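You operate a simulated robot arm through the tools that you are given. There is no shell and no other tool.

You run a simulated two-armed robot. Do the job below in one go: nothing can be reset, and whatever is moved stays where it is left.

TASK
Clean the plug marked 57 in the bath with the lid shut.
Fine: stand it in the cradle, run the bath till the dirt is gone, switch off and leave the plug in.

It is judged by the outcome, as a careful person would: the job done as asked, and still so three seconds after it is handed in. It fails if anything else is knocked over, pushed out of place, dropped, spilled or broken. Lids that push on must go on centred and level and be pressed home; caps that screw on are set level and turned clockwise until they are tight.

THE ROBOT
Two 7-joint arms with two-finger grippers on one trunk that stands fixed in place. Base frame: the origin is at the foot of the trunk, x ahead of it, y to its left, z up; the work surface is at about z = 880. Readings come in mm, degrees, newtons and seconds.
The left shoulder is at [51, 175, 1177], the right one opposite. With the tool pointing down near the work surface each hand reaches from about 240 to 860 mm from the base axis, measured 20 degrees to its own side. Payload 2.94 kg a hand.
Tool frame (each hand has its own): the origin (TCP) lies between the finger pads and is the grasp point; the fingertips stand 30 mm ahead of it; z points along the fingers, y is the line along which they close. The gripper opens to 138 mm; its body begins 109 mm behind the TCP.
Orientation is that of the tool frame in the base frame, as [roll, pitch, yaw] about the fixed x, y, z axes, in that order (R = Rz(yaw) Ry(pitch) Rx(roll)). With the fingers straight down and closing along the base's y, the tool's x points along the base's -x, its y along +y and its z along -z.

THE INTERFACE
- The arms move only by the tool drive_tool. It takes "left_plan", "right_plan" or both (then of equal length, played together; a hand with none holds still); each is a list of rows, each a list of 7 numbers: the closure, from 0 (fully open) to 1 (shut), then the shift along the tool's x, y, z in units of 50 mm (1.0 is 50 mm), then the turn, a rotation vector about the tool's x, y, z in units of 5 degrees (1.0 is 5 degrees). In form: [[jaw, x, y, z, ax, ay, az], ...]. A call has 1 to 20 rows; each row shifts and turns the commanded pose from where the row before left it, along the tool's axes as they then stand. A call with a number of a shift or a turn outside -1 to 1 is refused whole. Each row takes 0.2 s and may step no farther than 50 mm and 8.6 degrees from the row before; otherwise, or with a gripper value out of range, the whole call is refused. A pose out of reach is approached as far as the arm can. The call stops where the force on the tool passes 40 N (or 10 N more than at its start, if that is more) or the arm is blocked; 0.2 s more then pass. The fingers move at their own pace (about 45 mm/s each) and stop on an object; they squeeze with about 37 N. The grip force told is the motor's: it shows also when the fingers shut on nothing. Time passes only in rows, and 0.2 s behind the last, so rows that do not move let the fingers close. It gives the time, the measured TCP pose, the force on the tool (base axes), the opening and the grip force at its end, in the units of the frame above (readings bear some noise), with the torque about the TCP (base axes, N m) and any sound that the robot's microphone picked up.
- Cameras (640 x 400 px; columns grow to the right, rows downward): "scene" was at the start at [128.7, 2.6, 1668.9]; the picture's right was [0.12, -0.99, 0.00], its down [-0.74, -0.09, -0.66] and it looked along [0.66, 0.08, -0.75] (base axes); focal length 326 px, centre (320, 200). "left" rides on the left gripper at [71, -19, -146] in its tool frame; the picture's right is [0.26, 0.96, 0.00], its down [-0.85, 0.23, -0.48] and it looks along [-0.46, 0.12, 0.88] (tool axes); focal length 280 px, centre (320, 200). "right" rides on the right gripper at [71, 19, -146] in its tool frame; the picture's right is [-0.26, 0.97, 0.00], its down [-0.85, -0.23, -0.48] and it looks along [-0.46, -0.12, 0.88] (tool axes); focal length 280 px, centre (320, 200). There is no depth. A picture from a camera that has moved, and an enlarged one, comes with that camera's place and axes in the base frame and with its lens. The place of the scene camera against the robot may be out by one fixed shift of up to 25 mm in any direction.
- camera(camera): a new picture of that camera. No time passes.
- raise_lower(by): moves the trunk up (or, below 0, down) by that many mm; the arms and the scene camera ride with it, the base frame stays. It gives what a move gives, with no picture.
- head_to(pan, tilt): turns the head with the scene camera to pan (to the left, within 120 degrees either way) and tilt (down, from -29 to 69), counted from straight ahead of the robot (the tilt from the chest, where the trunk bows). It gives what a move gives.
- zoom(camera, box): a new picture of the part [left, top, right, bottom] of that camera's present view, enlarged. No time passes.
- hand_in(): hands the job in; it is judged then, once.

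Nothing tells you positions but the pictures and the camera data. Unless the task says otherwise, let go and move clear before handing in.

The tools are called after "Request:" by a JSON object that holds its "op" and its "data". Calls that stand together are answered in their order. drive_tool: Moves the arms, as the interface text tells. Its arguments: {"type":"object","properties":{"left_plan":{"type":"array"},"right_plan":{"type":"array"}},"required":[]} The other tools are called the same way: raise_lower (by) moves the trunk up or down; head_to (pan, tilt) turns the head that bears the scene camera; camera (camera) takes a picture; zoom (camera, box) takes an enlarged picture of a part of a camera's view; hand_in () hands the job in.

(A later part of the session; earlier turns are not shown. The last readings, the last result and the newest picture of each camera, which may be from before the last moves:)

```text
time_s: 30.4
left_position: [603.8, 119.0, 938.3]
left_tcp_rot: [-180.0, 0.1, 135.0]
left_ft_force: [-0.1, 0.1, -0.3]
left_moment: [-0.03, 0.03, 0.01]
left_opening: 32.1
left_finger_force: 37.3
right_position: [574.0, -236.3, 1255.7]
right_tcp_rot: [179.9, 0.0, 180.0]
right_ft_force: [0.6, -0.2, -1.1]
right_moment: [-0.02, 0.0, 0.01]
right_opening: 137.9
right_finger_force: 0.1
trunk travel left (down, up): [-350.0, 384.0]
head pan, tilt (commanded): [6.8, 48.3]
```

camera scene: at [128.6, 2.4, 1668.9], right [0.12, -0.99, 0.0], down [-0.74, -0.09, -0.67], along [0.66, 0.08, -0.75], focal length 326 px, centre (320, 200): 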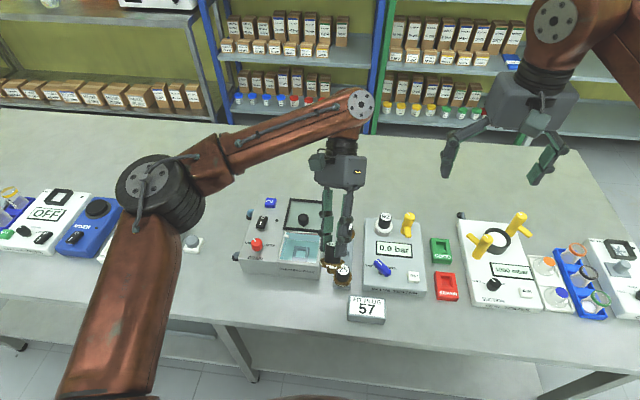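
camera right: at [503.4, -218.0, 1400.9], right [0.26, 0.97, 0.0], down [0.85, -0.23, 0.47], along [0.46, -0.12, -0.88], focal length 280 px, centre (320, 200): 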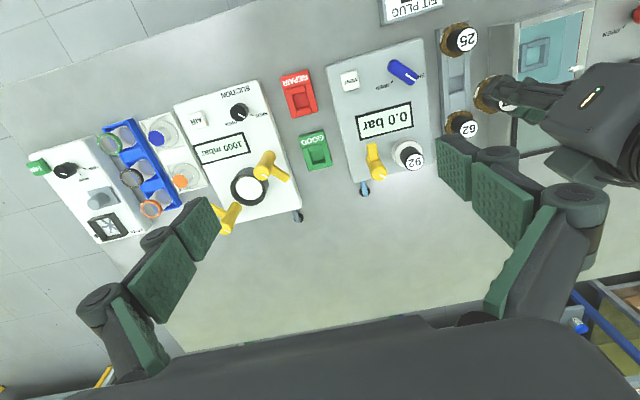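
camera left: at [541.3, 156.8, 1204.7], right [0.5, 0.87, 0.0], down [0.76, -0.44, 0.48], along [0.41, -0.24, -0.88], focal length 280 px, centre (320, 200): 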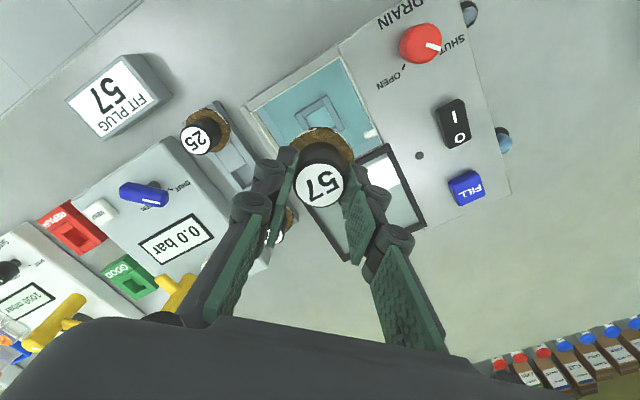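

Request:
{"op": "drive_tool", "data": {"left_plan": [[1, 0, 0, 0.03, 0, 0, 0], [1, 0, 0, 0.03, 0, 0, 0], [1, 0, 0, 0.03, 0, 0, 0], [1, 0, 0, 0.03, 0, 0, 0], [1, 0, 0, 0, 0, 0, 0]]}}

Request:
{"op": "zoom", "data": {"camera": "scene", "box": [285, 225, 325, 265]}}

Request:
{"op": "zoom", "data": {"camera": "left", "box": [280, 95, 380, 195]}}

```text
time_s: 31.6
left_position: [604.8, 118.5, 933.1]
left_tcp_rot: [180.0, 0.0, 135.1]
left_ft_force: [0.3, 0.3, -0.5]
left_moment: [0.01, -0.01, 0.01]
left_opening: 32.3
left_finger_force: 37.3
right_position: [572.9, -235.6, 1254.6]
right_tcp_rot: [-180.0, 0.0, 180.0]
right_ft_force: [0.2, -0.2, 0.2]
right_moment: [-0.02, 0.0, -0.03]
right_opening: 138.0
right_finger_force: 0.2
trunk travel left (down, up): [-350.0, 384.0]
head pan, tilt (commanded): [6.8, 48.3]
```

```text
10.00 times, centred on (305, 245) of scene
camera zoom: at [128.8, 2.2, 1668.9], right [0.12, -0.99, 0.0], down [-0.74, -0.09, -0.66], along [0.66, 0.08, -0.75], focal length 3265 px, centre (470, -250)
```

zoom: 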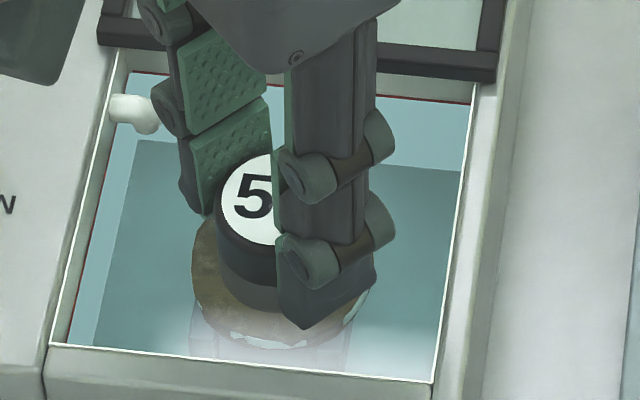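

```text
4.00 times, centred on (330, 145) of left
camera zoom: at [542.2, 155.7, 1079.0], right [0.5, 0.87, 0.0], down [0.76, -0.44, 0.48], along [0.41, -0.24, -0.88], focal length 1122 px, centre (280, 420)
```

zoom: 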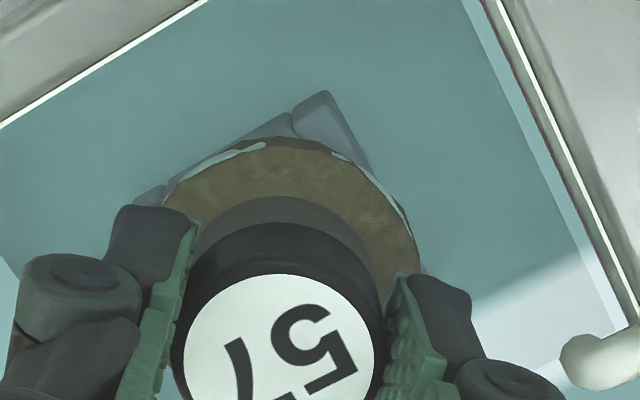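

The flange is visibly under the water surface now, so the bath is filled. No contact yet, so I'll keep going down.

Request:
{"op": "drive_tool", "data": {"left_plan": [[1, 0, 0, 0.03, 0, 0, 0], [1, 0, 0, 0.03, 0, 0, 0], [1, 0, 0, 0, 0, 0, 0]]}}

```text
time_s: 32.4
left_position: [604.6, 119.1, 930.0]
left_tcp_rot: [180.0, 0.1, 135.0]
left_ft_force: [0.6, 0.2, -0.1]
left_moment: [0.01, -0.01, -0.04]
left_opening: 32.3
left_finger_force: 37.2
right_position: [573.6, -236.3, 1253.6]
right_tcp_rot: [-179.9, 0.0, 179.9]
right_ft_force: [0.7, 0.3, -0.1]
right_moment: [-0.02, 0.02, -0.03]
right_opening: 137.8
right_finger_force: 0.1
trunk travel left (down, up): [-350.0, 384.0]
head pan, tilt (commanded): [6.8, 48.3]
```

Request:
{"op": "drive_tool", "data": {"left_plan": [[1, 0, 0, 0.02, 0, 0, 0], [1, 0, 0, 0.02, 0, 0, 0], [1, 0, 0, 0.02, 0, 0, 0], [1, 0, 0, 0, 0, 0, 0]]}}

```text
time_s: 33.4
left_position: [604.6, 119.1, 927.2]
left_tcp_rot: [180.0, 0.1, 135.0]
left_ft_force: [0.5, 1.6, 5.3]
left_moment: [-0.03, -0.06, 0.0]
left_opening: 32.2
left_finger_force: 36.9
right_position: [572.4, -236.3, 1255.5]
right_tcp_rot: [179.9, 0.0, -180.0]
right_ft_force: [-1.2, 0.3, -0.3]
right_moment: [-0.02, 0.0, -0.02]
right_opening: 137.8
right_finger_force: 0.1
trunk travel left (down, up): [-350.0, 384.0]
head pan, tilt (commanded): [6.8, 48.3]
```

Contact at TCP z≈927.5 with 5 N, which matches the flange resting on the cradle. I'll check it visually.

Request:
{"op": "zoom", "data": {"camera": "scene", "box": [290, 232, 322, 264]}}

Request:
{"op": "zoom", "data": {"camera": "left", "box": [280, 95, 380, 195]}}

Request:
{"op": "zoom", "data": {"camera": "right", "box": [540, 30, 600, 90]}}

```text
12.50 times, centred on (306, 248) of scene
camera zoom: at [128.2, 2.1, 1669.0], right [0.12, -0.99, 0.0], down [-0.74, -0.09, -0.67], along [0.66, 0.08, -0.75], focal length 4082 px, centre (495, -400)
```

zoom: 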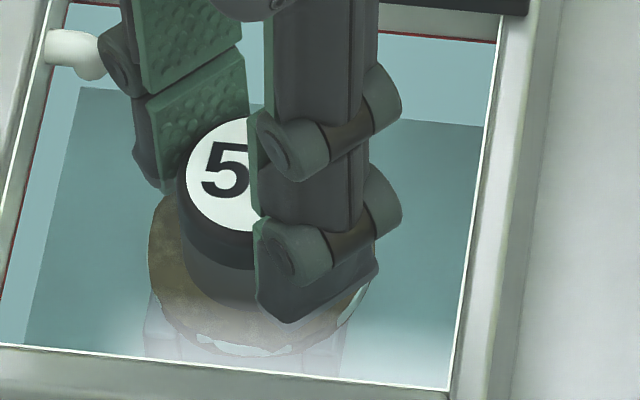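

```text
4.00 times, centred on (330, 145) of left
camera zoom: at [542.0, 155.8, 1073.8], right [0.5, 0.87, 0.0], down [0.76, -0.44, 0.48], along [0.41, -0.24, -0.88], focal length 1122 px, centre (280, 420)
```

zoom: 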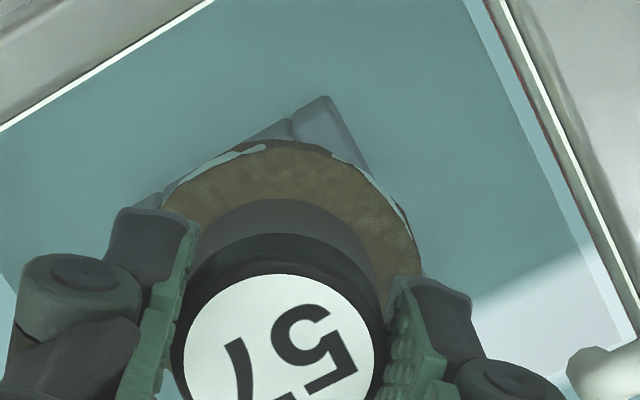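

```text
6.67 times, centred on (570, 60) of right
camera zoom: at [502.6, -217.9, 1401.4], right [0.26, 0.97, 0.0], down [0.85, -0.23, 0.48], along [0.46, -0.12, -0.88], focal length 1869 px, centre (-1347, 1133)
```

zoom: 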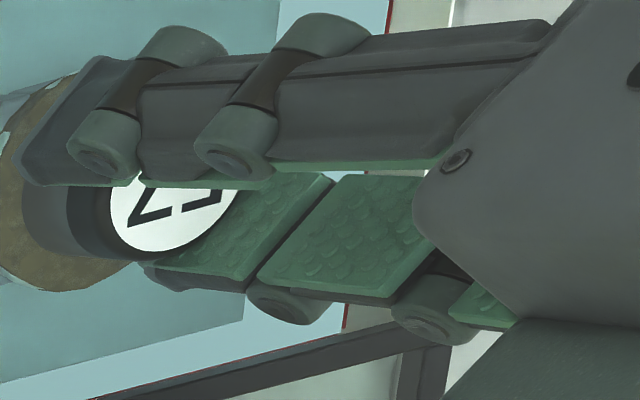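

The plug is seated. The filler spout sits close behind the current finger direction, so I'll relieve the contact and turn the gripper 45° with the round plug before opening, so the fingers open clear of it.

Request:
{"op": "drive_tool", "data": {"left_plan": [[1, 0, 0, -0.024, 0, 0, 0], [1, 0, 0, 0, 0, 0, -1], [1, 0, 0, 0, 0, 0, -1], [1, 0, 0, 0, 0, 0, -1], [1, 0, 0, 0, 0, 0, -1], [1, 0, 0, 0, 0, 0, -1], [1, 0, 0, 0, 0, 0, -1], [1, 0, 0, 0, 0, 0, -1], [1, 0, 0, 0, 0, 0, -1], [1, 0, 0, 0, 0, 0, -1], [1, 0, 0, 0, 0, 0, 0]]}}

Request:
{"op": "zoom", "data": {"camera": "left", "box": [220, 90, 420, 250]}}

Request:
{"op": "zoom", "data": {"camera": "scene", "box": [275, 205, 335, 265]}}

```text
time_s: 35.8
left_position: [605.2, 118.8, 927.6]
left_tcp_rot: [-180.0, 0.0, -179.9]
left_ft_force: [-0.2, -0.5, -0.5]
left_moment: [0.0, 0.01, -0.01]
left_opening: 32.2
left_finger_force: 37.3
right_position: [573.5, -237.7, 1255.2]
right_tcp_rot: [-179.9, -0.1, 180.0]
right_ft_force: [-0.5, 0.0, 1.3]
right_moment: [-0.01, 0.01, -0.02]
right_opening: 137.9
right_finger_force: 0.1
trunk travel left (down, up): [-350.0, 384.0]
head pan, tilt (commanded): [6.8, 48.3]
```

```text
2.50 times, centred on (320, 170) of left
camera zoom: at [535.3, 99.9, 1074.0], right [-0.26, 0.96, 0.0], down [0.85, 0.23, 0.47], along [0.46, 0.13, -0.88], focal length 701 px, centre (320, 275)
```

zoom: 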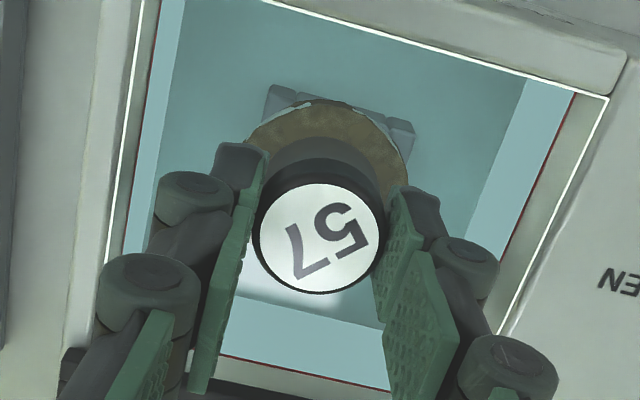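

```text
6.67 times, centred on (305, 235) of scene
camera zoom: at [128.8, 2.2, 1668.9], right [0.12, -0.99, 0.0], down [-0.74, -0.09, -0.66], along [0.66, 0.08, -0.75], focal length 2177 px, centre (420, -33)
```

zoom: 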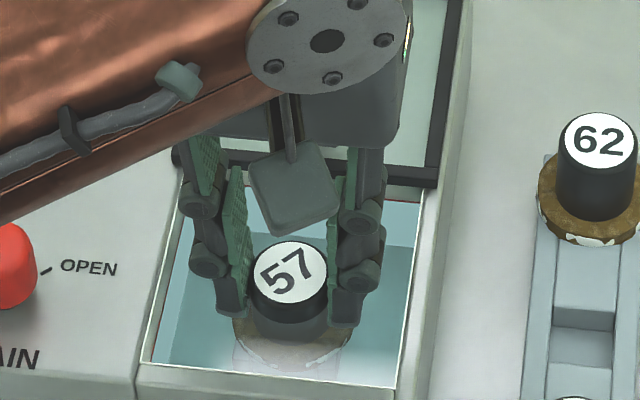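

The plug is upright in the cradle with the fingers clear of walls and spout. I'll open slightly and withdraw straight up.

Request:
{"op": "drive_tool", "data": {"left_plan": [[0.72, 0, 0, 0.008, 0, 0, 0], [0.69, 0, 0, 0, 0, 0, 0], [0.69, 0, 0, 0, 0, 0, 0], [0.69, 0, 0, -0.1, 0, 0, 0], [0.69, 0, 0, -0.2, 0, 0, 0], [0.69, 0, 0, -0.4, 0, 0, 0], [0.69, 0, 0, -0.6, 0, 0, 0], [0.69, 0, 0, -0.6, 0, 0, 0], [0.69, 0, 0, 0, 0, 0, 0]]}}

Request:
{"op": "zoom", "data": {"camera": "left", "box": [240, 80, 420, 230]}}

Request:
{"op": "zoom", "data": {"camera": "scene", "box": [270, 205, 330, 265]}}

Request:
{"op": "zoom", "data": {"camera": "right", "box": [510, 10, 620, 110]}}

```text
time_s: 37.8
left_position: [605.6, 120.3, 1020.9]
left_tcp_rot: [180.0, 0.0, 180.0]
left_ft_force: [0.3, -0.1, 0.4]
left_moment: [0.0, -0.02, -0.03]
left_opening: 42.6
left_finger_force: 0.1
right_position: [573.2, -236.6, 1254.8]
right_tcp_rot: [180.0, -0.1, -179.9]
right_ft_force: [0.1, 0.5, 1.4]
right_moment: [0.02, 0.01, 0.01]
right_opening: 137.9
right_finger_force: 0.1
trunk travel left (down, up): [-350.0, 384.0]
head pan, tilt (commanded): [6.8, 48.3]
```

```text
2.67 times, centred on (330, 155) of left
camera zoom: at [535.7, 100.8, 1167.6], right [-0.26, 0.96, 0.0], down [0.85, 0.23, 0.47], along [0.46, 0.12, -0.88], focal length 748 px, centre (293, 320)
```

zoom: 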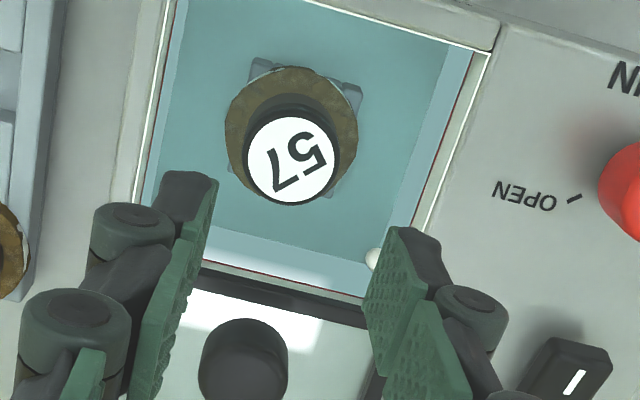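

```text
6.67 times, centred on (300, 235) of scene
camera zoom: at [129.2, 2.4, 1668.8], right [0.12, -0.99, 0.0], down [-0.74, -0.09, -0.66], along [0.66, 0.08, -0.75], focal length 2177 px, centre (453, -33)
```

zoom: 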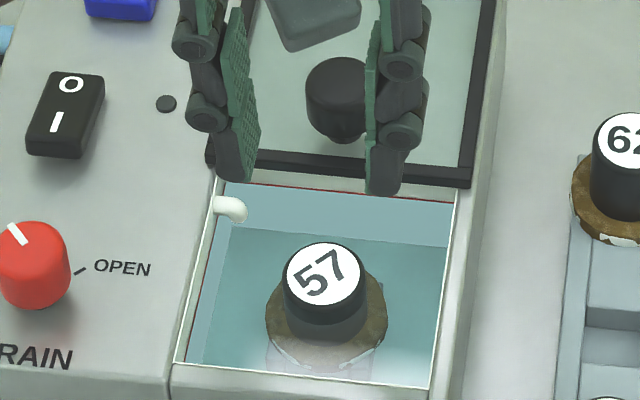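

```text
4.00 times, centred on (565, 60) of right
camera zoom: at [503.4, -217.7, 1401.0], right [0.26, 0.97, 0.0], down [0.85, -0.23, 0.47], along [0.46, -0.12, -0.88], focal length 1122 px, centre (-660, 760)
```

zoom: 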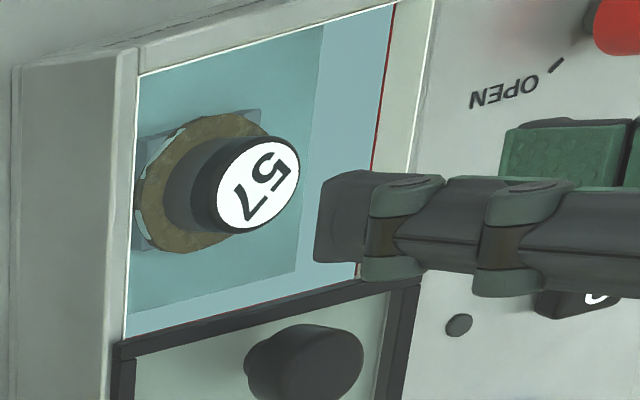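

Plug 57 stands upright and centred in the cradle. Now I'll move over the lid knob and grip it to slide the lid shut.

Request:
{"op": "drive_tool", "data": {"left_plan": [[0.6, -0.667, 0, 0, 0, 0, 0], [0.6, -0.667, 0, 0, 0, 0, 0], [0.6, 0, 0, 0.3, 0, 0, 0], [0.6, 0, 0, 0.3, 0, 0, 0], [0.6, 0, 0, 0, 0, 0, 0]]}}

Request:
{"op": "zoom", "data": {"camera": "left", "box": [220, 90, 420, 250]}}

```text
time_s: 39.0
left_position: [672.5, 119.5, 992.7]
left_tcp_rot: [179.9, 0.0, -179.9]
left_ft_force: [-0.7, -0.1, 0.5]
left_moment: [0.01, -0.03, 0.02]
left_opening: 55.1
left_finger_force: 0.1
right_position: [573.0, -236.2, 1255.0]
right_tcp_rot: [-180.0, 0.0, 180.0]
right_ft_force: [-0.3, 0.4, 0.4]
right_moment: [0.0, -0.03, 0.0]
right_opening: 138.1
right_finger_force: 0.1
trunk travel left (down, up): [-350.0, 384.0]
head pan, tilt (commanded): [6.8, 48.3]
```

```text
2.50 times, centred on (320, 170) of left
camera zoom: at [601.9, 100.3, 1138.8], right [-0.26, 0.96, 0.0], down [0.85, 0.23, 0.48], along [0.46, 0.12, -0.88], focal length 701 px, centre (320, 275)
```

zoom: 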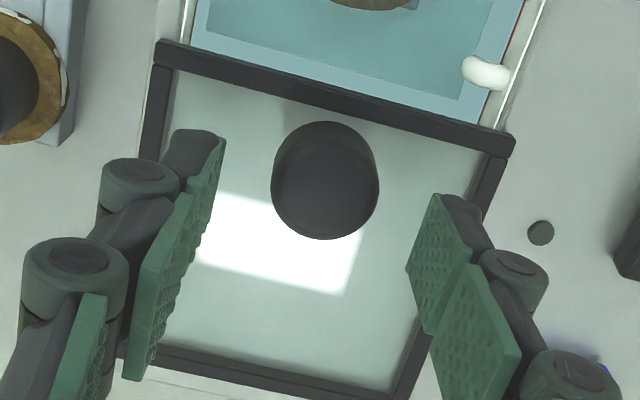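

Request:
{"op": "drive_tool", "data": {"left_plan": [[0.6, 0, 0.02, 0.25, 0, 0, 0], [0.6, 0, 0, 0.25, 0, 0, 0], [0.8, 0, 0, 0.04, 0, 0, 0], [1, 0, 0, 0, 0, 0, 0], [1, 0, 0, 0, 0, 0, 0], [1, 0, 0, 0, 0, 0, 0]]}}

Request:
{"op": "zoom", "data": {"camera": "left", "box": [220, 90, 420, 250]}}

```text
time_s: 40.4
left_position: [672.2, 119.7, 964.5]
left_tcp_rot: [180.0, -0.1, 180.0]
left_ft_force: [-0.7, -1.9, -1.3]
left_moment: [-0.08, -0.01, -0.01]
left_opening: 28.6
left_finger_force: 44.8
right_position: [573.6, -236.6, 1254.5]
right_tcp_rot: [179.9, 0.1, 180.0]
right_ft_force: [0.4, 0.6, 0.4]
right_moment: [0.0, 0.0, -0.05]
right_opening: 138.2
right_finger_force: 0.0
trunk travel left (down, up): [-350.0, 384.0]
head pan, tilt (commanded): [6.8, 48.3]
```

```text
2.50 times, centred on (320, 170) of left
camera zoom: at [601.7, 100.9, 1111.8], right [-0.26, 0.97, 0.0], down [0.85, 0.23, 0.47], along [0.46, 0.12, -0.88], focal length 701 px, centre (320, 275)
```

zoom: 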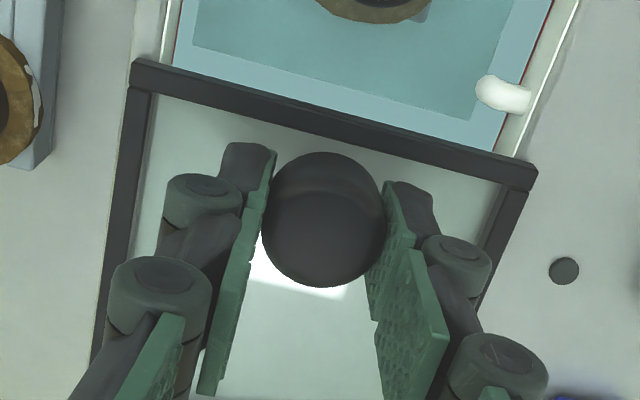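

Knob gripped. I'll slide the lid forward gently, slowing as its edge reaches the plug.

Request:
{"op": "drive_tool", "data": {"left_plan": [[1, 0.2, 0, 0, 0, 0, 0], [1, 0.2, 0, 0, 0, 0, 0], [1, 0.1, 0, 0, 0, 0, 0], [1, 0.1, 0, 0, 0, 0, 0], [1, 0.1, 0, 0, 0, 0, 0], [1, 0.1, 0, 0, 0, 0, 0], [1, 0, 0, 0, 0, 0, 0]]}}

Request:
{"op": "zoom", "data": {"camera": "scene", "box": [270, 205, 330, 265]}}

Request:
{"op": "zoom", "data": {"camera": "right", "box": [510, 10, 620, 110]}}

```text
time_s: 42.0
left_position: [631.5, 119.7, 965.5]
left_tcp_rot: [-179.9, -0.1, -179.9]
left_ft_force: [-0.2, -3.9, 2.1]
left_moment: [-0.05, -0.05, 0.01]
left_opening: 28.4
left_finger_force: 45.0
right_position: [573.7, -236.7, 1255.2]
right_tcp_rot: [180.0, 0.1, -180.0]
right_ft_force: [-0.2, -0.8, 0.0]
right_moment: [0.02, 0.0, -0.01]
right_opening: 137.9
right_finger_force: 0.0
trunk travel left (down, up): [-350.0, 384.0]
head pan, tilt (commanded): [6.8, 48.3]
```

```text
6.67 times, centred on (300, 235) of scene
camera zoom: at [128.6, 1.5, 1668.9], right [0.12, -0.99, 0.0], down [-0.74, -0.09, -0.67], along [0.66, 0.08, -0.75], focal length 2177 px, centre (453, -33)
```

zoom: 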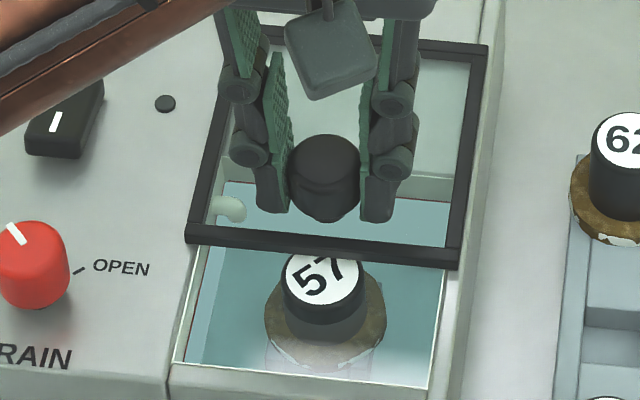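

```text
4.00 times, centred on (565, 60) of right
camera zoom: at [502.9, -218.4, 1401.1], right [0.26, 0.97, 0.0], down [0.85, -0.23, 0.48], along [0.46, -0.12, -0.88], focal length 1122 px, centre (-660, 760)
```

zoom: 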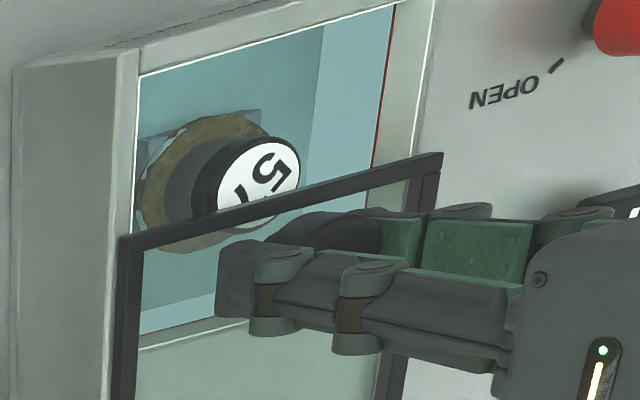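

The lid clears the plug without contact. Continuing to close.

Request:
{"op": "drive_tool", "data": {"left_plan": [[1, 0.16, 0, 0, 0, 0, 0], [1, 0.16, 0, 0, 0, 0, 0], [1, 0.16, 0, 0, 0, 0, 0], [1, 0.16, 0, 0, 0, 0, 0], [1, 0.16, 0, 0, 0, 0, 0], [1, 0.16, 0, 0, 0, 0, 0], [1, 0.14, 0, 0, 0, 0, 0], [1, 0, 0, 0, 0, 0, 0]]}}

Request:
{"op": "zoom", "data": {"camera": "scene", "box": [270, 205, 330, 265]}}

```text
time_s: 43.8
left_position: [576.2, 119.6, 966.3]
left_tcp_rot: [-180.0, -0.1, -179.9]
left_ft_force: [0.0, -3.4, 0.6]
left_moment: [-0.09, 0.01, 0.03]
left_opening: 28.5
left_finger_force: 45.0
right_position: [573.4, -237.1, 1255.0]
right_tcp_rot: [179.8, 0.0, -180.0]
right_ft_force: [0.7, -0.1, 0.9]
right_moment: [0.02, 0.03, -0.02]
right_opening: 137.7
right_finger_force: 0.1
trunk travel left (down, up): [-350.0, 384.0]
head pan, tilt (commanded): [6.8, 48.3]
```

```text
6.67 times, centred on (300, 235) of scene
camera zoom: at [128.7, 1.5, 1668.9], right [0.12, -0.99, 0.0], down [-0.74, -0.09, -0.67], along [0.66, 0.08, -0.75], focal length 2177 px, centre (453, -33)
```

zoom: 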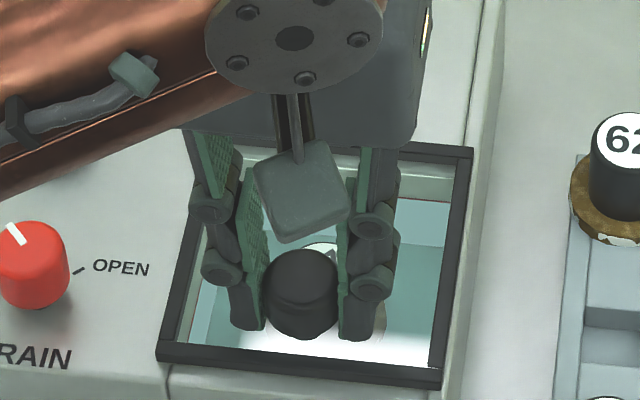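

Request:
{"op": "drive_tool", "data": {"left_plan": [[1, 0.04, 0, 0, 0, 0, 0], [1, 0.03, 0, 0, 0, 0, 0], [1, 0.03, 0, 0, 0, 0, 0], [1, 0, 0, 0, 0, 0, 0]]}}

Request:
{"op": "zoom", "data": {"camera": "scene", "box": [270, 205, 330, 265]}}

```text
time_s: 44.8
left_position: [572.4, 119.9, 964.8]
left_tcp_rot: [-179.9, -0.2, -179.9]
left_ft_force: [-0.4, -3.6, -2.0]
left_moment: [-0.07, -0.16, -0.01]
left_opening: 28.5
left_finger_force: 44.8
right_position: [574.6, -236.8, 1254.6]
right_tcp_rot: [179.9, -0.1, 179.9]
right_ft_force: [-0.2, 0.7, 0.9]
right_moment: [-0.01, -0.01, -0.01]
right_opening: 138.1
right_finger_force: 0.1
trunk travel left (down, up): [-350.0, 384.0]
head pan, tilt (commanded): [6.8, 48.3]
```

```text
6.67 times, centred on (300, 235) of scene
camera zoom: at [129.0, 1.7, 1668.8], right [0.12, -0.99, 0.0], down [-0.74, -0.09, -0.66], along [0.66, 0.08, -0.75], focal length 2177 px, centre (453, -33)
```

zoom: 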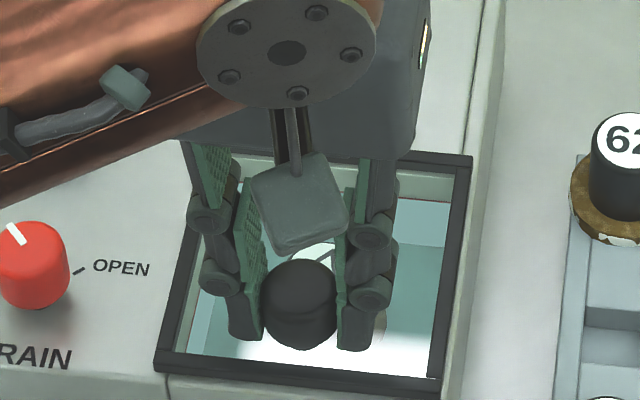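

Request:
{"op": "drive_tool", "data": {"left_plan": [[1, 0.02, 0, 0, 0, 0, 0], [1, 0.02, 0, 0, 0, 0, 0], [1, 0.02, 0, 0, 0, 0, 0], [1, 0, 0, 0, 0, 0, 0]]}}

Request:
{"op": "zoom", "data": {"camera": "scene", "box": [270, 205, 330, 265]}}

```text
time_s: 45.8
left_position: [570.9, 120.6, 965.2]
left_tcp_rot: [-180.0, 0.0, -179.8]
left_ft_force: [15.9, -2.1, -0.4]
left_moment: [-0.05, -0.6, 0.07]
left_opening: 28.7
left_finger_force: 44.5
right_position: [576.8, -237.0, 1254.3]
right_tcp_rot: [179.8, -0.1, -180.0]
right_ft_force: [1.2, 0.3, -0.7]
right_moment: [0.0, -0.03, 0.0]
right_opening: 138.0
right_finger_force: 0.1
trunk travel left (down, up): [-350.0, 384.0]
head pan, tilt (commanded): [6.8, 48.3]
```

```text
6.67 times, centred on (300, 235) of scene
camera zoom: at [131.0, 1.8, 1668.7], right [0.12, -0.99, 0.0], down [-0.74, -0.09, -0.66], along [0.66, 0.08, -0.75], focal length 2177 px, centre (453, -33)
```

zoom: 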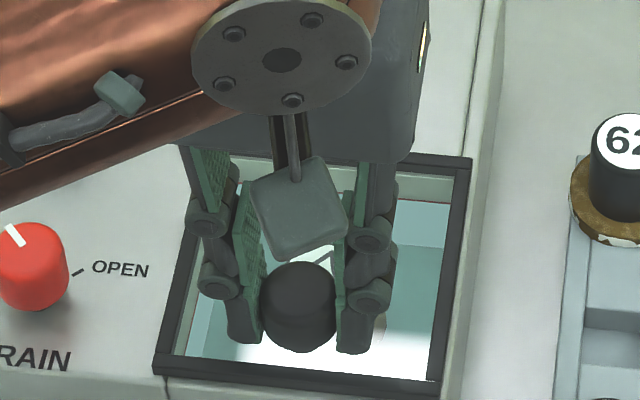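

The lid hit its end stop (16 N), so it is fully shut. I'll ease the load and release the knob.

Request:
{"op": "drive_tool", "data": {"left_plan": [[1, -0.025, 0, 0, 0, 0, 0], [0.75, 0, 0, 0, 0, 0, 0], [0.6, 0, 0, 0, 0, 0, 0], [0.6, 0, 0, -0.3, 0, 0, 0], [0.6, 0, 0, -0.6, 0, 0, 0], [0.6, 0, 0, -0.8, 0, 0, 0], [0.6, 0, 0, -0.8, 0, 0, 0], [0.6, 0, 0, 0, 0, 0, 0]]}}

Request:
{"op": "camera", "data": {"camera": "left"}}

Request:
{"op": "zoom", "data": {"camera": "scene", "box": [235, 185, 335, 285]}}

Request:
{"op": "zoom", "data": {"camera": "right", "box": [500, 0, 640, 140]}}

```text
time_s: 47.6
left_position: [571.0, 120.8, 1091.3]
left_tcp_rot: [179.9, -0.1, -180.0]
left_ft_force: [-0.3, 0.2, -0.2]
left_moment: [0.01, 0.02, 0.0]
left_opening: 55.4
left_finger_force: 0.2
right_position: [574.0, -237.3, 1255.6]
right_tcp_rot: [179.9, -0.2, 180.0]
right_ft_force: [0.0, 0.5, -0.3]
right_moment: [-0.01, 0.02, -0.03]
right_opening: 138.2
right_finger_force: 0.0
trunk travel left (down, up): [-350.0, 384.0]
head pan, tilt (commanded): [6.8, 48.3]
```

```text
taken
camera left: at [501.1, 100.7, 1237.0], right [-0.26, 0.96, 0.0], down [0.85, 0.23, 0.47], along [0.46, 0.13, -0.88], focal length 280 px, centre (320, 200)
```

left: 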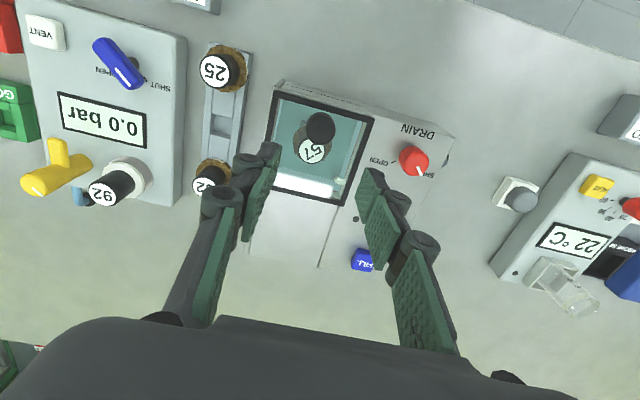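

```text
4.00 times, centred on (285, 235) of scene
camera zoom: at [129.4, 2.4, 1668.7], right [0.12, -0.99, 0.0], down [-0.74, -0.09, -0.66], along [0.66, 0.08, -0.75], focal length 1306 px, centre (460, 60)
```

zoom: 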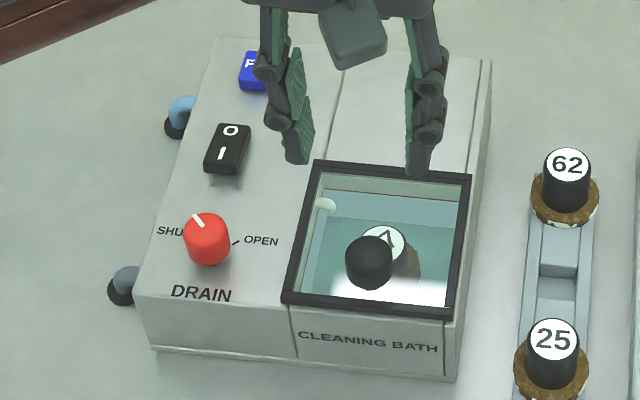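

```text
2.86 times, centred on (570, 70) of right
camera zoom: at [503.6, -217.7, 1400.9], right [0.26, 0.97, 0.0], down [0.85, -0.23, 0.47], along [0.46, -0.12, -0.88], focal length 801 px, centre (-394, 571)
```

zoom: 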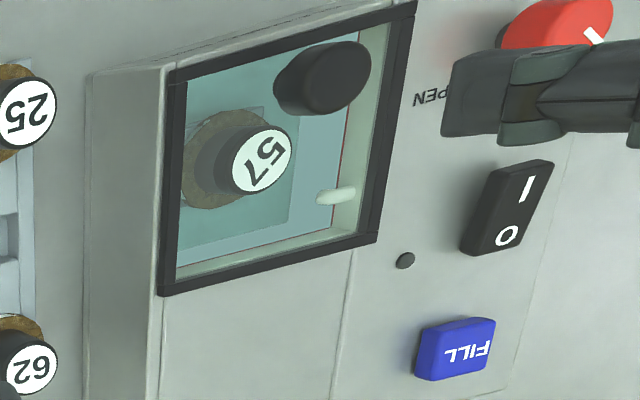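

The lid is shut with plug 57 visible inside. Next, the rocker switch: its "I" end at about (648, 235, 945) is up, so it's off. I'll bring closed fingertips above the "I" end.

Request:
{"op": "drive_tool", "data": {"left_plan": [[0.8, -0.365, 0.571, 0, 0, 0, 0], [1, -0.365, 0.571, 0, 0, 0, 0], [1, -0.365, 0.571, 0, 0, 0, 0], [1, -0.365, 0.571, 0, 0, 0, 0], [1, 0, 0, 0.7, 0, 0, 0], [1, 0, 0, 0.7, 0, 0, 0], [1, 0, 0, 0, 0, 0, 0]]}}

Request:
{"op": "camera", "data": {"camera": "left"}}

Request:
{"op": "zoom", "data": {"camera": "left", "box": [230, 90, 410, 250]}}

Request:
{"op": "zoom", "data": {"camera": "scene", "box": [235, 185, 335, 285]}}

Request:
{"op": "camera", "data": {"camera": "right"}}

```text
time_s: 49.2
left_position: [642.1, 233.3, 1020.1]
left_tcp_rot: [180.0, 0.0, 179.9]
left_ft_force: [-0.3, 0.0, -0.2]
left_moment: [0.04, -0.02, 0.03]
left_opening: 0.0
left_finger_force: 28.4
right_position: [572.6, -237.4, 1255.0]
right_tcp_rot: [179.9, 0.0, 179.9]
right_ft_force: [-0.2, 0.1, 0.0]
right_moment: [0.03, 0.02, -0.02]
right_opening: 137.9
right_finger_force: 0.0
trunk travel left (down, up): [-350.0, 384.0]
head pan, tilt (commanded): [6.8, 48.3]
```

```text
taken
camera left: at [573.0, 214.4, 1166.7], right [-0.26, 0.96, 0.0], down [0.85, 0.23, 0.48], along [0.46, 0.13, -0.88], focal length 280 px, centre (320, 200)
```

left: 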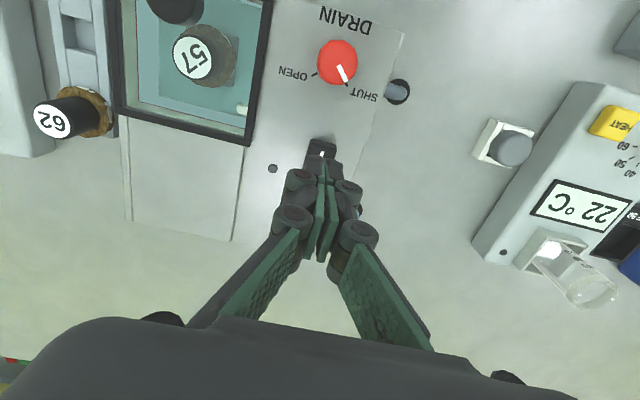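

```text
2.50 times, centred on (320, 170) of left
camera zoom: at [573.0, 214.4, 1166.7], right [-0.26, 0.96, 0.0], down [0.85, 0.23, 0.48], along [0.46, 0.13, -0.88], focal length 701 px, centre (320, 275)
```

zoom: 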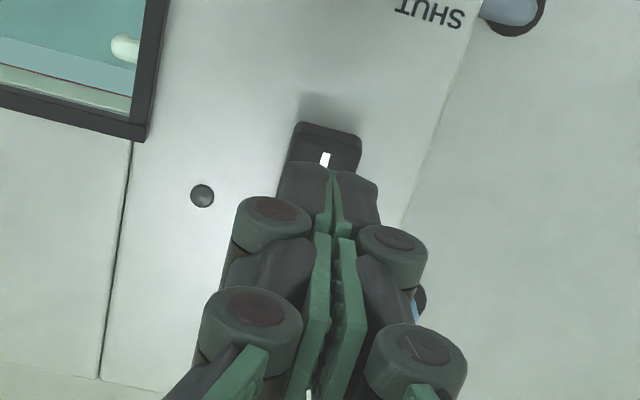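

```text
4.00 times, centred on (285, 235) of scene
camera zoom: at [128.3, 1.7, 1669.0], right [0.12, -0.99, 0.0], down [-0.74, -0.09, -0.67], along [0.66, 0.08, -0.75], focal length 1306 px, centre (460, 60)
```

zoom: 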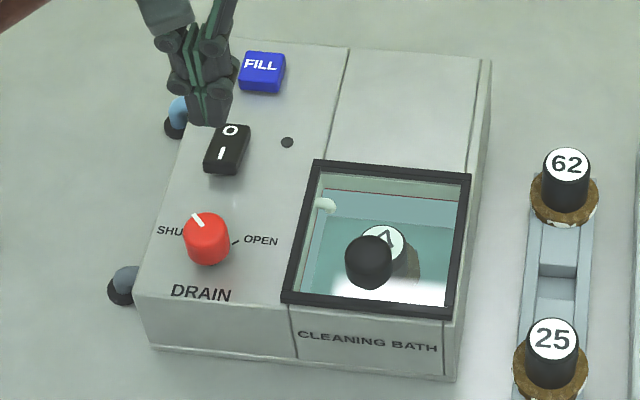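

```text
taken
camera right: at [502.7, -218.3, 1401.3], right [0.26, 0.97, 0.0], down [0.85, -0.23, 0.48], along [0.46, -0.12, -0.88], focal length 280 px, centre (320, 200)
```

right: 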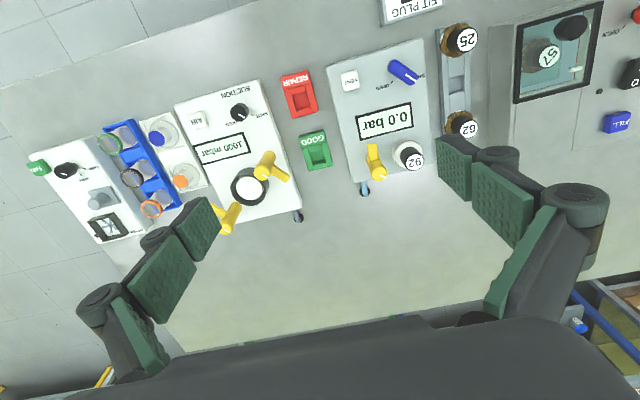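

The fingertips are right above the "I" half. Descending near contact, then pressing in small steps.

Request:
{"op": "drive_tool", "data": {"left_plan": [[1, 0, 0.03, 0.3, 0, 0, 0], [1, 0, 0, 0.3, 0, 0, 0], [1, 0, 0, 0.16, 0, 0, 0], [1, 0, 0, 0, 0, 0, 0]]}}

Request:
{"op": "zoom", "data": {"camera": "scene", "box": [250, 195, 300, 245]}}

Request:
{"op": "zoom", "data": {"camera": "right", "box": [580, 20, 640, 140]}}

```text
time_s: 50.2
left_position: [643.8, 235.3, 982.3]
left_tcp_rot: [180.0, 0.0, -180.0]
left_ft_force: [-0.6, -0.2, -0.7]
left_moment: [0.0, -0.02, 0.01]
left_opening: 0.1
left_finger_force: 28.8
right_position: [573.2, -236.3, 1255.7]
right_tcp_rot: [-179.9, 0.0, -180.0]
right_ft_force: [0.5, -0.6, 0.4]
right_moment: [0.01, 0.0, -0.03]
right_opening: 137.7
right_finger_force: 0.0
trunk travel left (down, up): [-350.0, 384.0]
head pan, tilt (commanded): [6.8, 48.3]
```

```text
8.00 times, centred on (275, 220) of scene
camera zoom: at [128.7, 2.1, 1668.9], right [0.12, -0.99, 0.0], down [-0.74, -0.09, -0.67], along [0.66, 0.08, -0.75], focal length 2612 px, centre (680, 40)
```

zoom: 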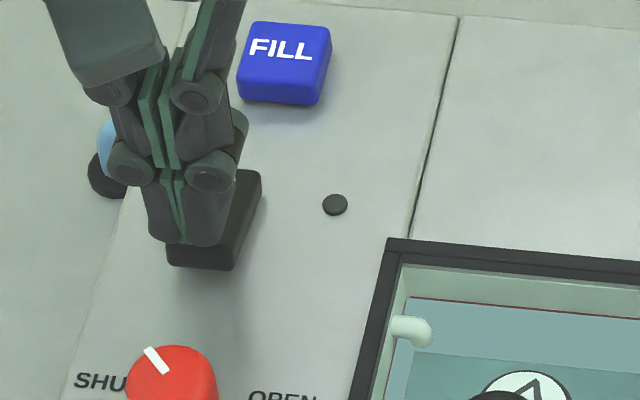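

```text
3.33 times, centred on (610, 80) of right
camera zoom: at [502.9, -218.0, 1401.2], right [0.26, 0.97, 0.0], down [0.85, -0.23, 0.48], along [0.46, -0.12, -0.88], focal length 935 px, centre (-647, 600)
```

zoom: 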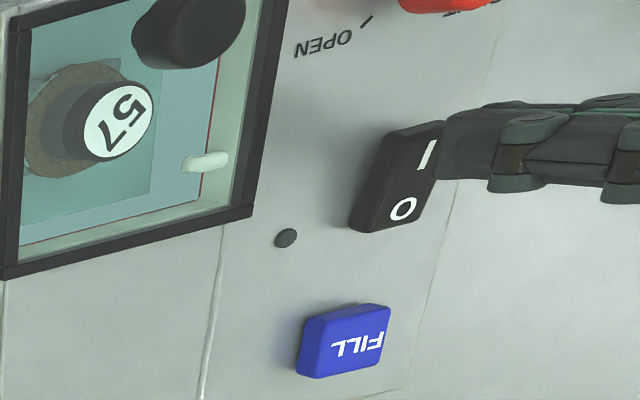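

Request:
{"op": "drive_tool", "data": {"left_plan": [[1, 0, 0, 0.04, 0, 0, 0], [1, 0, 0, 0.04, 0, 0, 0], [1, 0, 0, 0.04, 0, 0, 0], [1, 0, 0, 0.03, 0, 0, 0], [1, 0, 0, 0, 0, 0, 0]]}}

Request:
{"op": "zoom", "data": {"camera": "scene", "box": [250, 195, 320, 265]}}

```text
time_s: 51.4
left_position: [641.8, 236.3, 975.2]
left_tcp_rot: [-179.9, 0.0, -180.0]
left_ft_force: [-0.4, 0.8, 0.4]
left_moment: [0.03, -0.02, 0.02]
left_opening: 0.1
left_finger_force: 28.5
right_position: [574.7, -237.4, 1253.7]
right_tcp_rot: [179.9, 0.0, 180.0]
right_ft_force: [-0.5, -0.4, 0.3]
right_moment: [-0.01, -0.01, 0.0]
right_opening: 137.8
right_finger_force: 0.1
trunk travel left (down, up): [-350.0, 384.0]
head pan, tilt (commanded): [6.8, 48.3]
```

```text
5.71 times, centred on (285, 230) of scene
camera zoom: at [128.7, 2.1, 1668.9], right [0.12, -0.99, 0.0], down [-0.74, -0.09, -0.66], along [0.66, 0.08, -0.75], focal length 1866 px, centre (520, 29)
```

zoom: 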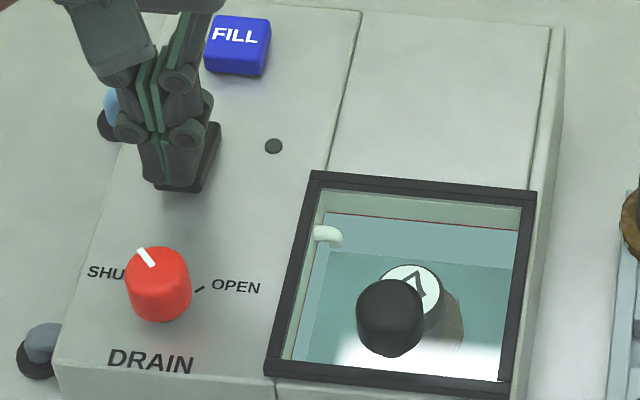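

Not in contact yet. I'll continue in 1.5 mm steps.

Request:
{"op": "drive_tool", "data": {"left_plan": [[1, 0, 0, 0.03, 0, 0, 0], [1, 0, 0, 0.03, 0, 0, 0], [1, 0, 0, 0.03, 0, 0, 0], [1, 0, 0, 0, 0, 0, 0]]}}

Request:
{"op": "zoom", "data": {"camera": "scene", "box": [250, 195, 320, 265]}}

```text
time_s: 52.4
left_position: [642.9, 236.1, 969.6]
left_tcp_rot: [-179.9, -0.1, -180.0]
left_ft_force: [-0.8, 0.1, -0.5]
left_moment: [0.02, 0.01, 0.01]
left_opening: 0.1
left_finger_force: 28.4
right_position: [573.6, -237.6, 1255.4]
right_tcp_rot: [-180.0, 0.0, -180.0]
right_ft_force: [0.1, 0.6, 0.6]
right_moment: [-0.01, 0.01, 0.02]
right_opening: 138.1
right_finger_force: 0.1
trunk travel left (down, up): [-350.0, 384.0]
head pan, tilt (commanded): [6.8, 48.3]
```

```text
5.71 times, centred on (285, 230) of scene
camera zoom: at [128.7, 2.1, 1668.9], right [0.12, -0.99, 0.0], down [-0.74, -0.09, -0.66], along [0.66, 0.08, -0.75], focal length 1866 px, centre (520, 29)
```

zoom: 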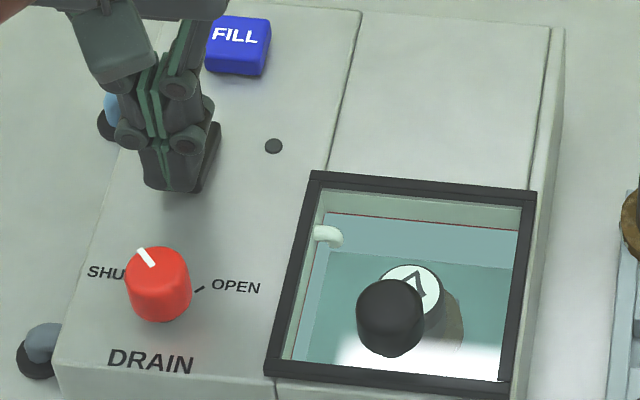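

Request:
{"op": "drive_tool", "data": {"left_plan": [[1, 0, 0, 0.03, 0, 0, 0], [1, 0, 0, 0.03, 0, 0, 0], [1, 0, 0, 0, 0, 0, 0]]}}

Request:
{"op": "zoom", "data": {"camera": "scene", "box": [260, 205, 290, 235]}}

Request:
{"op": "zoom", "data": {"camera": "right", "box": [580, 20, 640, 140]}}

```text
time_s: 53.2
left_position: [643.6, 236.1, 967.3]
left_tcp_rot: [-179.9, -0.1, 179.9]
left_ft_force: [0.2, 0.2, 0.9]
left_moment: [0.0, 0.02, 0.04]
left_opening: 6.2
left_finger_force: 28.5
right_position: [574.0, -236.6, 1255.1]
right_tcp_rot: [-180.0, 0.0, -180.0]
right_ft_force: [-0.3, 0.0, -0.3]
right_moment: [0.0, 0.04, -0.02]
right_opening: 137.8
right_finger_force: 0.1
trunk travel left (down, up): [-350.0, 384.0]
head pan, tilt (commanded): [6.8, 48.3]
```

```text
13.33 times, centred on (275, 220) of scene
camera zoom: at [128.7, 2.2, 1668.9], right [0.12, -0.99, 0.0], down [-0.74, -0.09, -0.66], along [0.66, 0.08, -0.75], focal length 4354 px, centre (920, -67)
```

zoom: 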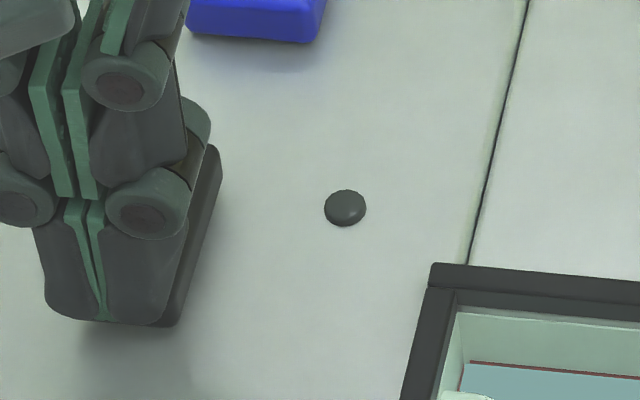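

```text
3.33 times, centred on (610, 80) of right
camera zoom: at [503.0, -217.9, 1401.2], right [0.26, 0.97, 0.0], down [0.85, -0.23, 0.48], along [0.46, -0.12, -0.88], focal length 935 px, centre (-647, 600)
```

zoom: 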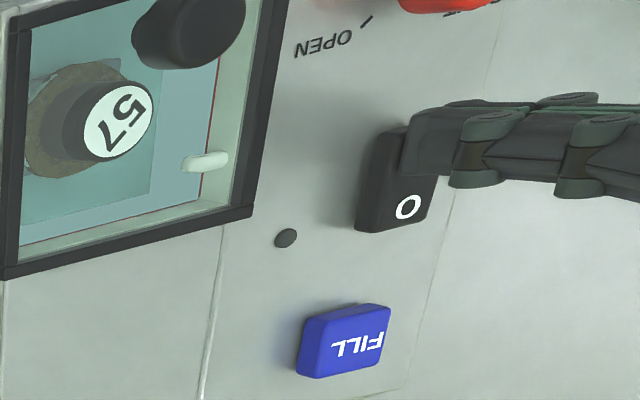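

Contact has begun. I'll press on in small steps.

Request:
{"op": "drive_tool", "data": {"left_plan": [[1, 0, 0, 0.03, 0, 0, 0], [1, 0, 0, 0.03, 0, 0, 0], [1, 0, 0, 0, 0, 0, 0]]}}

Request:
{"op": "zoom", "data": {"camera": "scene", "box": [255, 200, 315, 260]}}

Request:
{"op": "zoom", "data": {"camera": "right", "box": [580, 20, 640, 140]}}

```text
time_s: 54.0
left_position: [641.4, 234.6, 964.7]
left_tcp_rot: [-180.0, -0.1, -180.0]
left_ft_force: [-0.3, -0.2, 5.3]
left_moment: [-0.01, -0.04, -0.01]
left_opening: 5.9
left_finger_force: 28.7
right_position: [572.3, -235.9, 1256.1]
right_tcp_rot: [179.9, 0.0, -180.0]
right_ft_force: [0.0, -0.1, 0.7]
right_moment: [0.01, 0.0, 0.01]
right_opening: 138.0
right_finger_force: 0.0
trunk travel left (down, up): [-350.0, 384.0]
head pan, tilt (commanded): [6.8, 48.3]
```

```text
6.67 times, centred on (285, 230) of scene
camera zoom: at [128.1, 1.9, 1669.0], right [0.12, -0.99, 0.0], down [-0.74, -0.09, -0.67], along [0.66, 0.08, -0.75], focal length 2177 px, centre (553, 0)
```

zoom: 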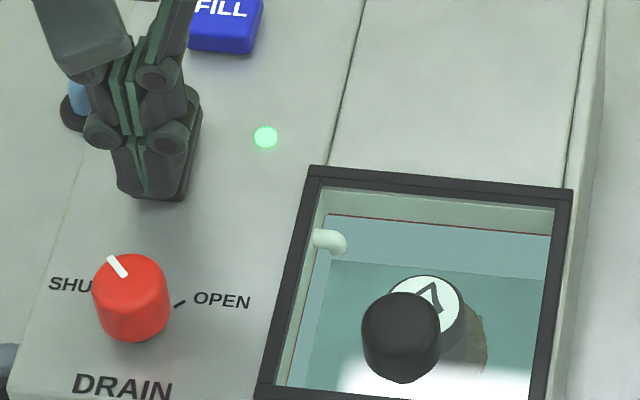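

```text
3.33 times, centred on (610, 80) of right
camera zoom: at [502.5, -218.1, 1401.4], right [0.26, 0.97, 0.0], down [0.85, -0.23, 0.48], along [0.46, -0.12, -0.88], focal length 935 px, centre (-647, 600)
```

zoom: 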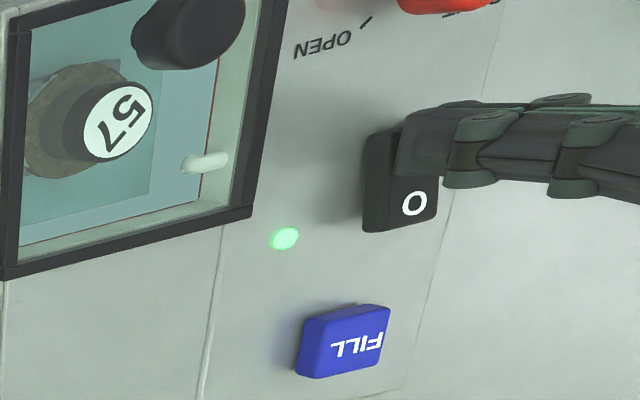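

The green lamp is on, so the bath is running. I'll lift off, hover over the "O" end, and watch the dirt.

Request:
{"op": "drive_tool", "data": {"left_plan": [[1, 0, 0, -0.2, 0, 0, 0], [1, 0, 0, -0.4, 0, 0, 0], [1, -0.64, 0, 0, 0, 0, 0], [1, 0, 0, 0, 0, 0, 0]]}}

Request:
{"op": "zoom", "data": {"camera": "right", "box": [510, 0, 640, 140]}}

Request:
{"op": "zoom", "data": {"camera": "right", "box": [520, 20, 600, 90]}}

Request:
{"op": "zoom", "data": {"camera": "scene", "box": [240, 190, 330, 280]}}

```text
time_s: 55.0
left_position: [674.8, 236.5, 994.9]
left_tcp_rot: [180.0, 0.1, -180.0]
left_ft_force: [-0.6, 0.4, 1.3]
left_moment: [0.0, 0.0, -0.01]
left_opening: 0.2
left_finger_force: 27.9
right_position: [571.7, -235.4, 1255.4]
right_tcp_rot: [-180.0, 0.0, -180.0]
right_ft_force: [0.1, -0.2, -0.3]
right_moment: [-0.03, -0.04, 0.03]
right_opening: 137.8
right_finger_force: 0.1
trunk travel left (down, up): [-350.0, 384.0]
head pan, tilt (commanded): [6.8, 48.3]
```

```text
2.86 times, centred on (575, 70) of right
camera zoom: at [501.8, -217.3, 1401.9], right [0.26, 0.97, 0.0], down [0.85, -0.23, 0.48], along [0.46, -0.12, -0.88], focal length 801 px, centre (-409, 571)
```

zoom: 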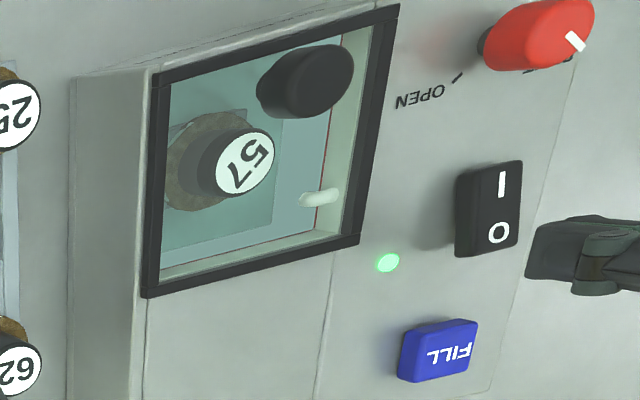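

```text
5.71 times, centred on (560, 55) of right
camera zoom: at [501.8, -217.3, 1401.9], right [0.26, 0.97, 0.0], down [0.85, -0.23, 0.48], along [0.46, -0.12, -0.88], focal length 1602 px, centre (-1051, 1029)
```

zoom: 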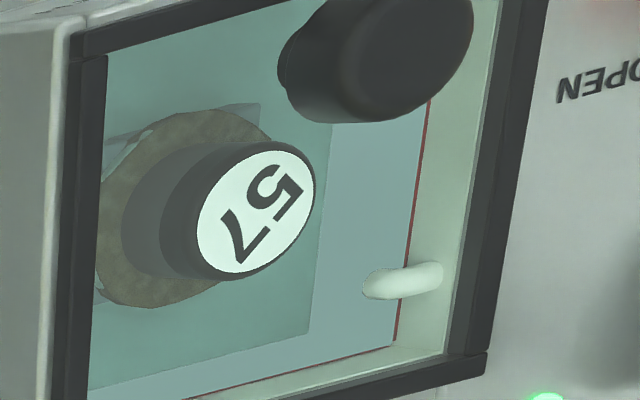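

```text
4.44 times, centred on (285, 235) of scene
camera zoom: at [127.4, 2.8, 1669.0], right [0.12, -0.99, 0.0], down [-0.74, -0.09, -0.67], along [0.66, 0.08, -0.75], focal length 1451 px, centre (476, 44)
```

zoom: 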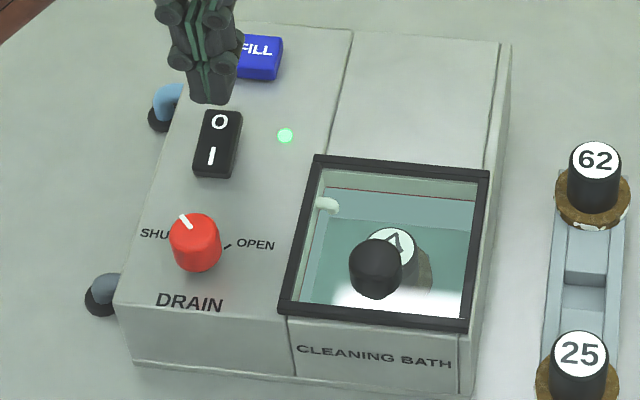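

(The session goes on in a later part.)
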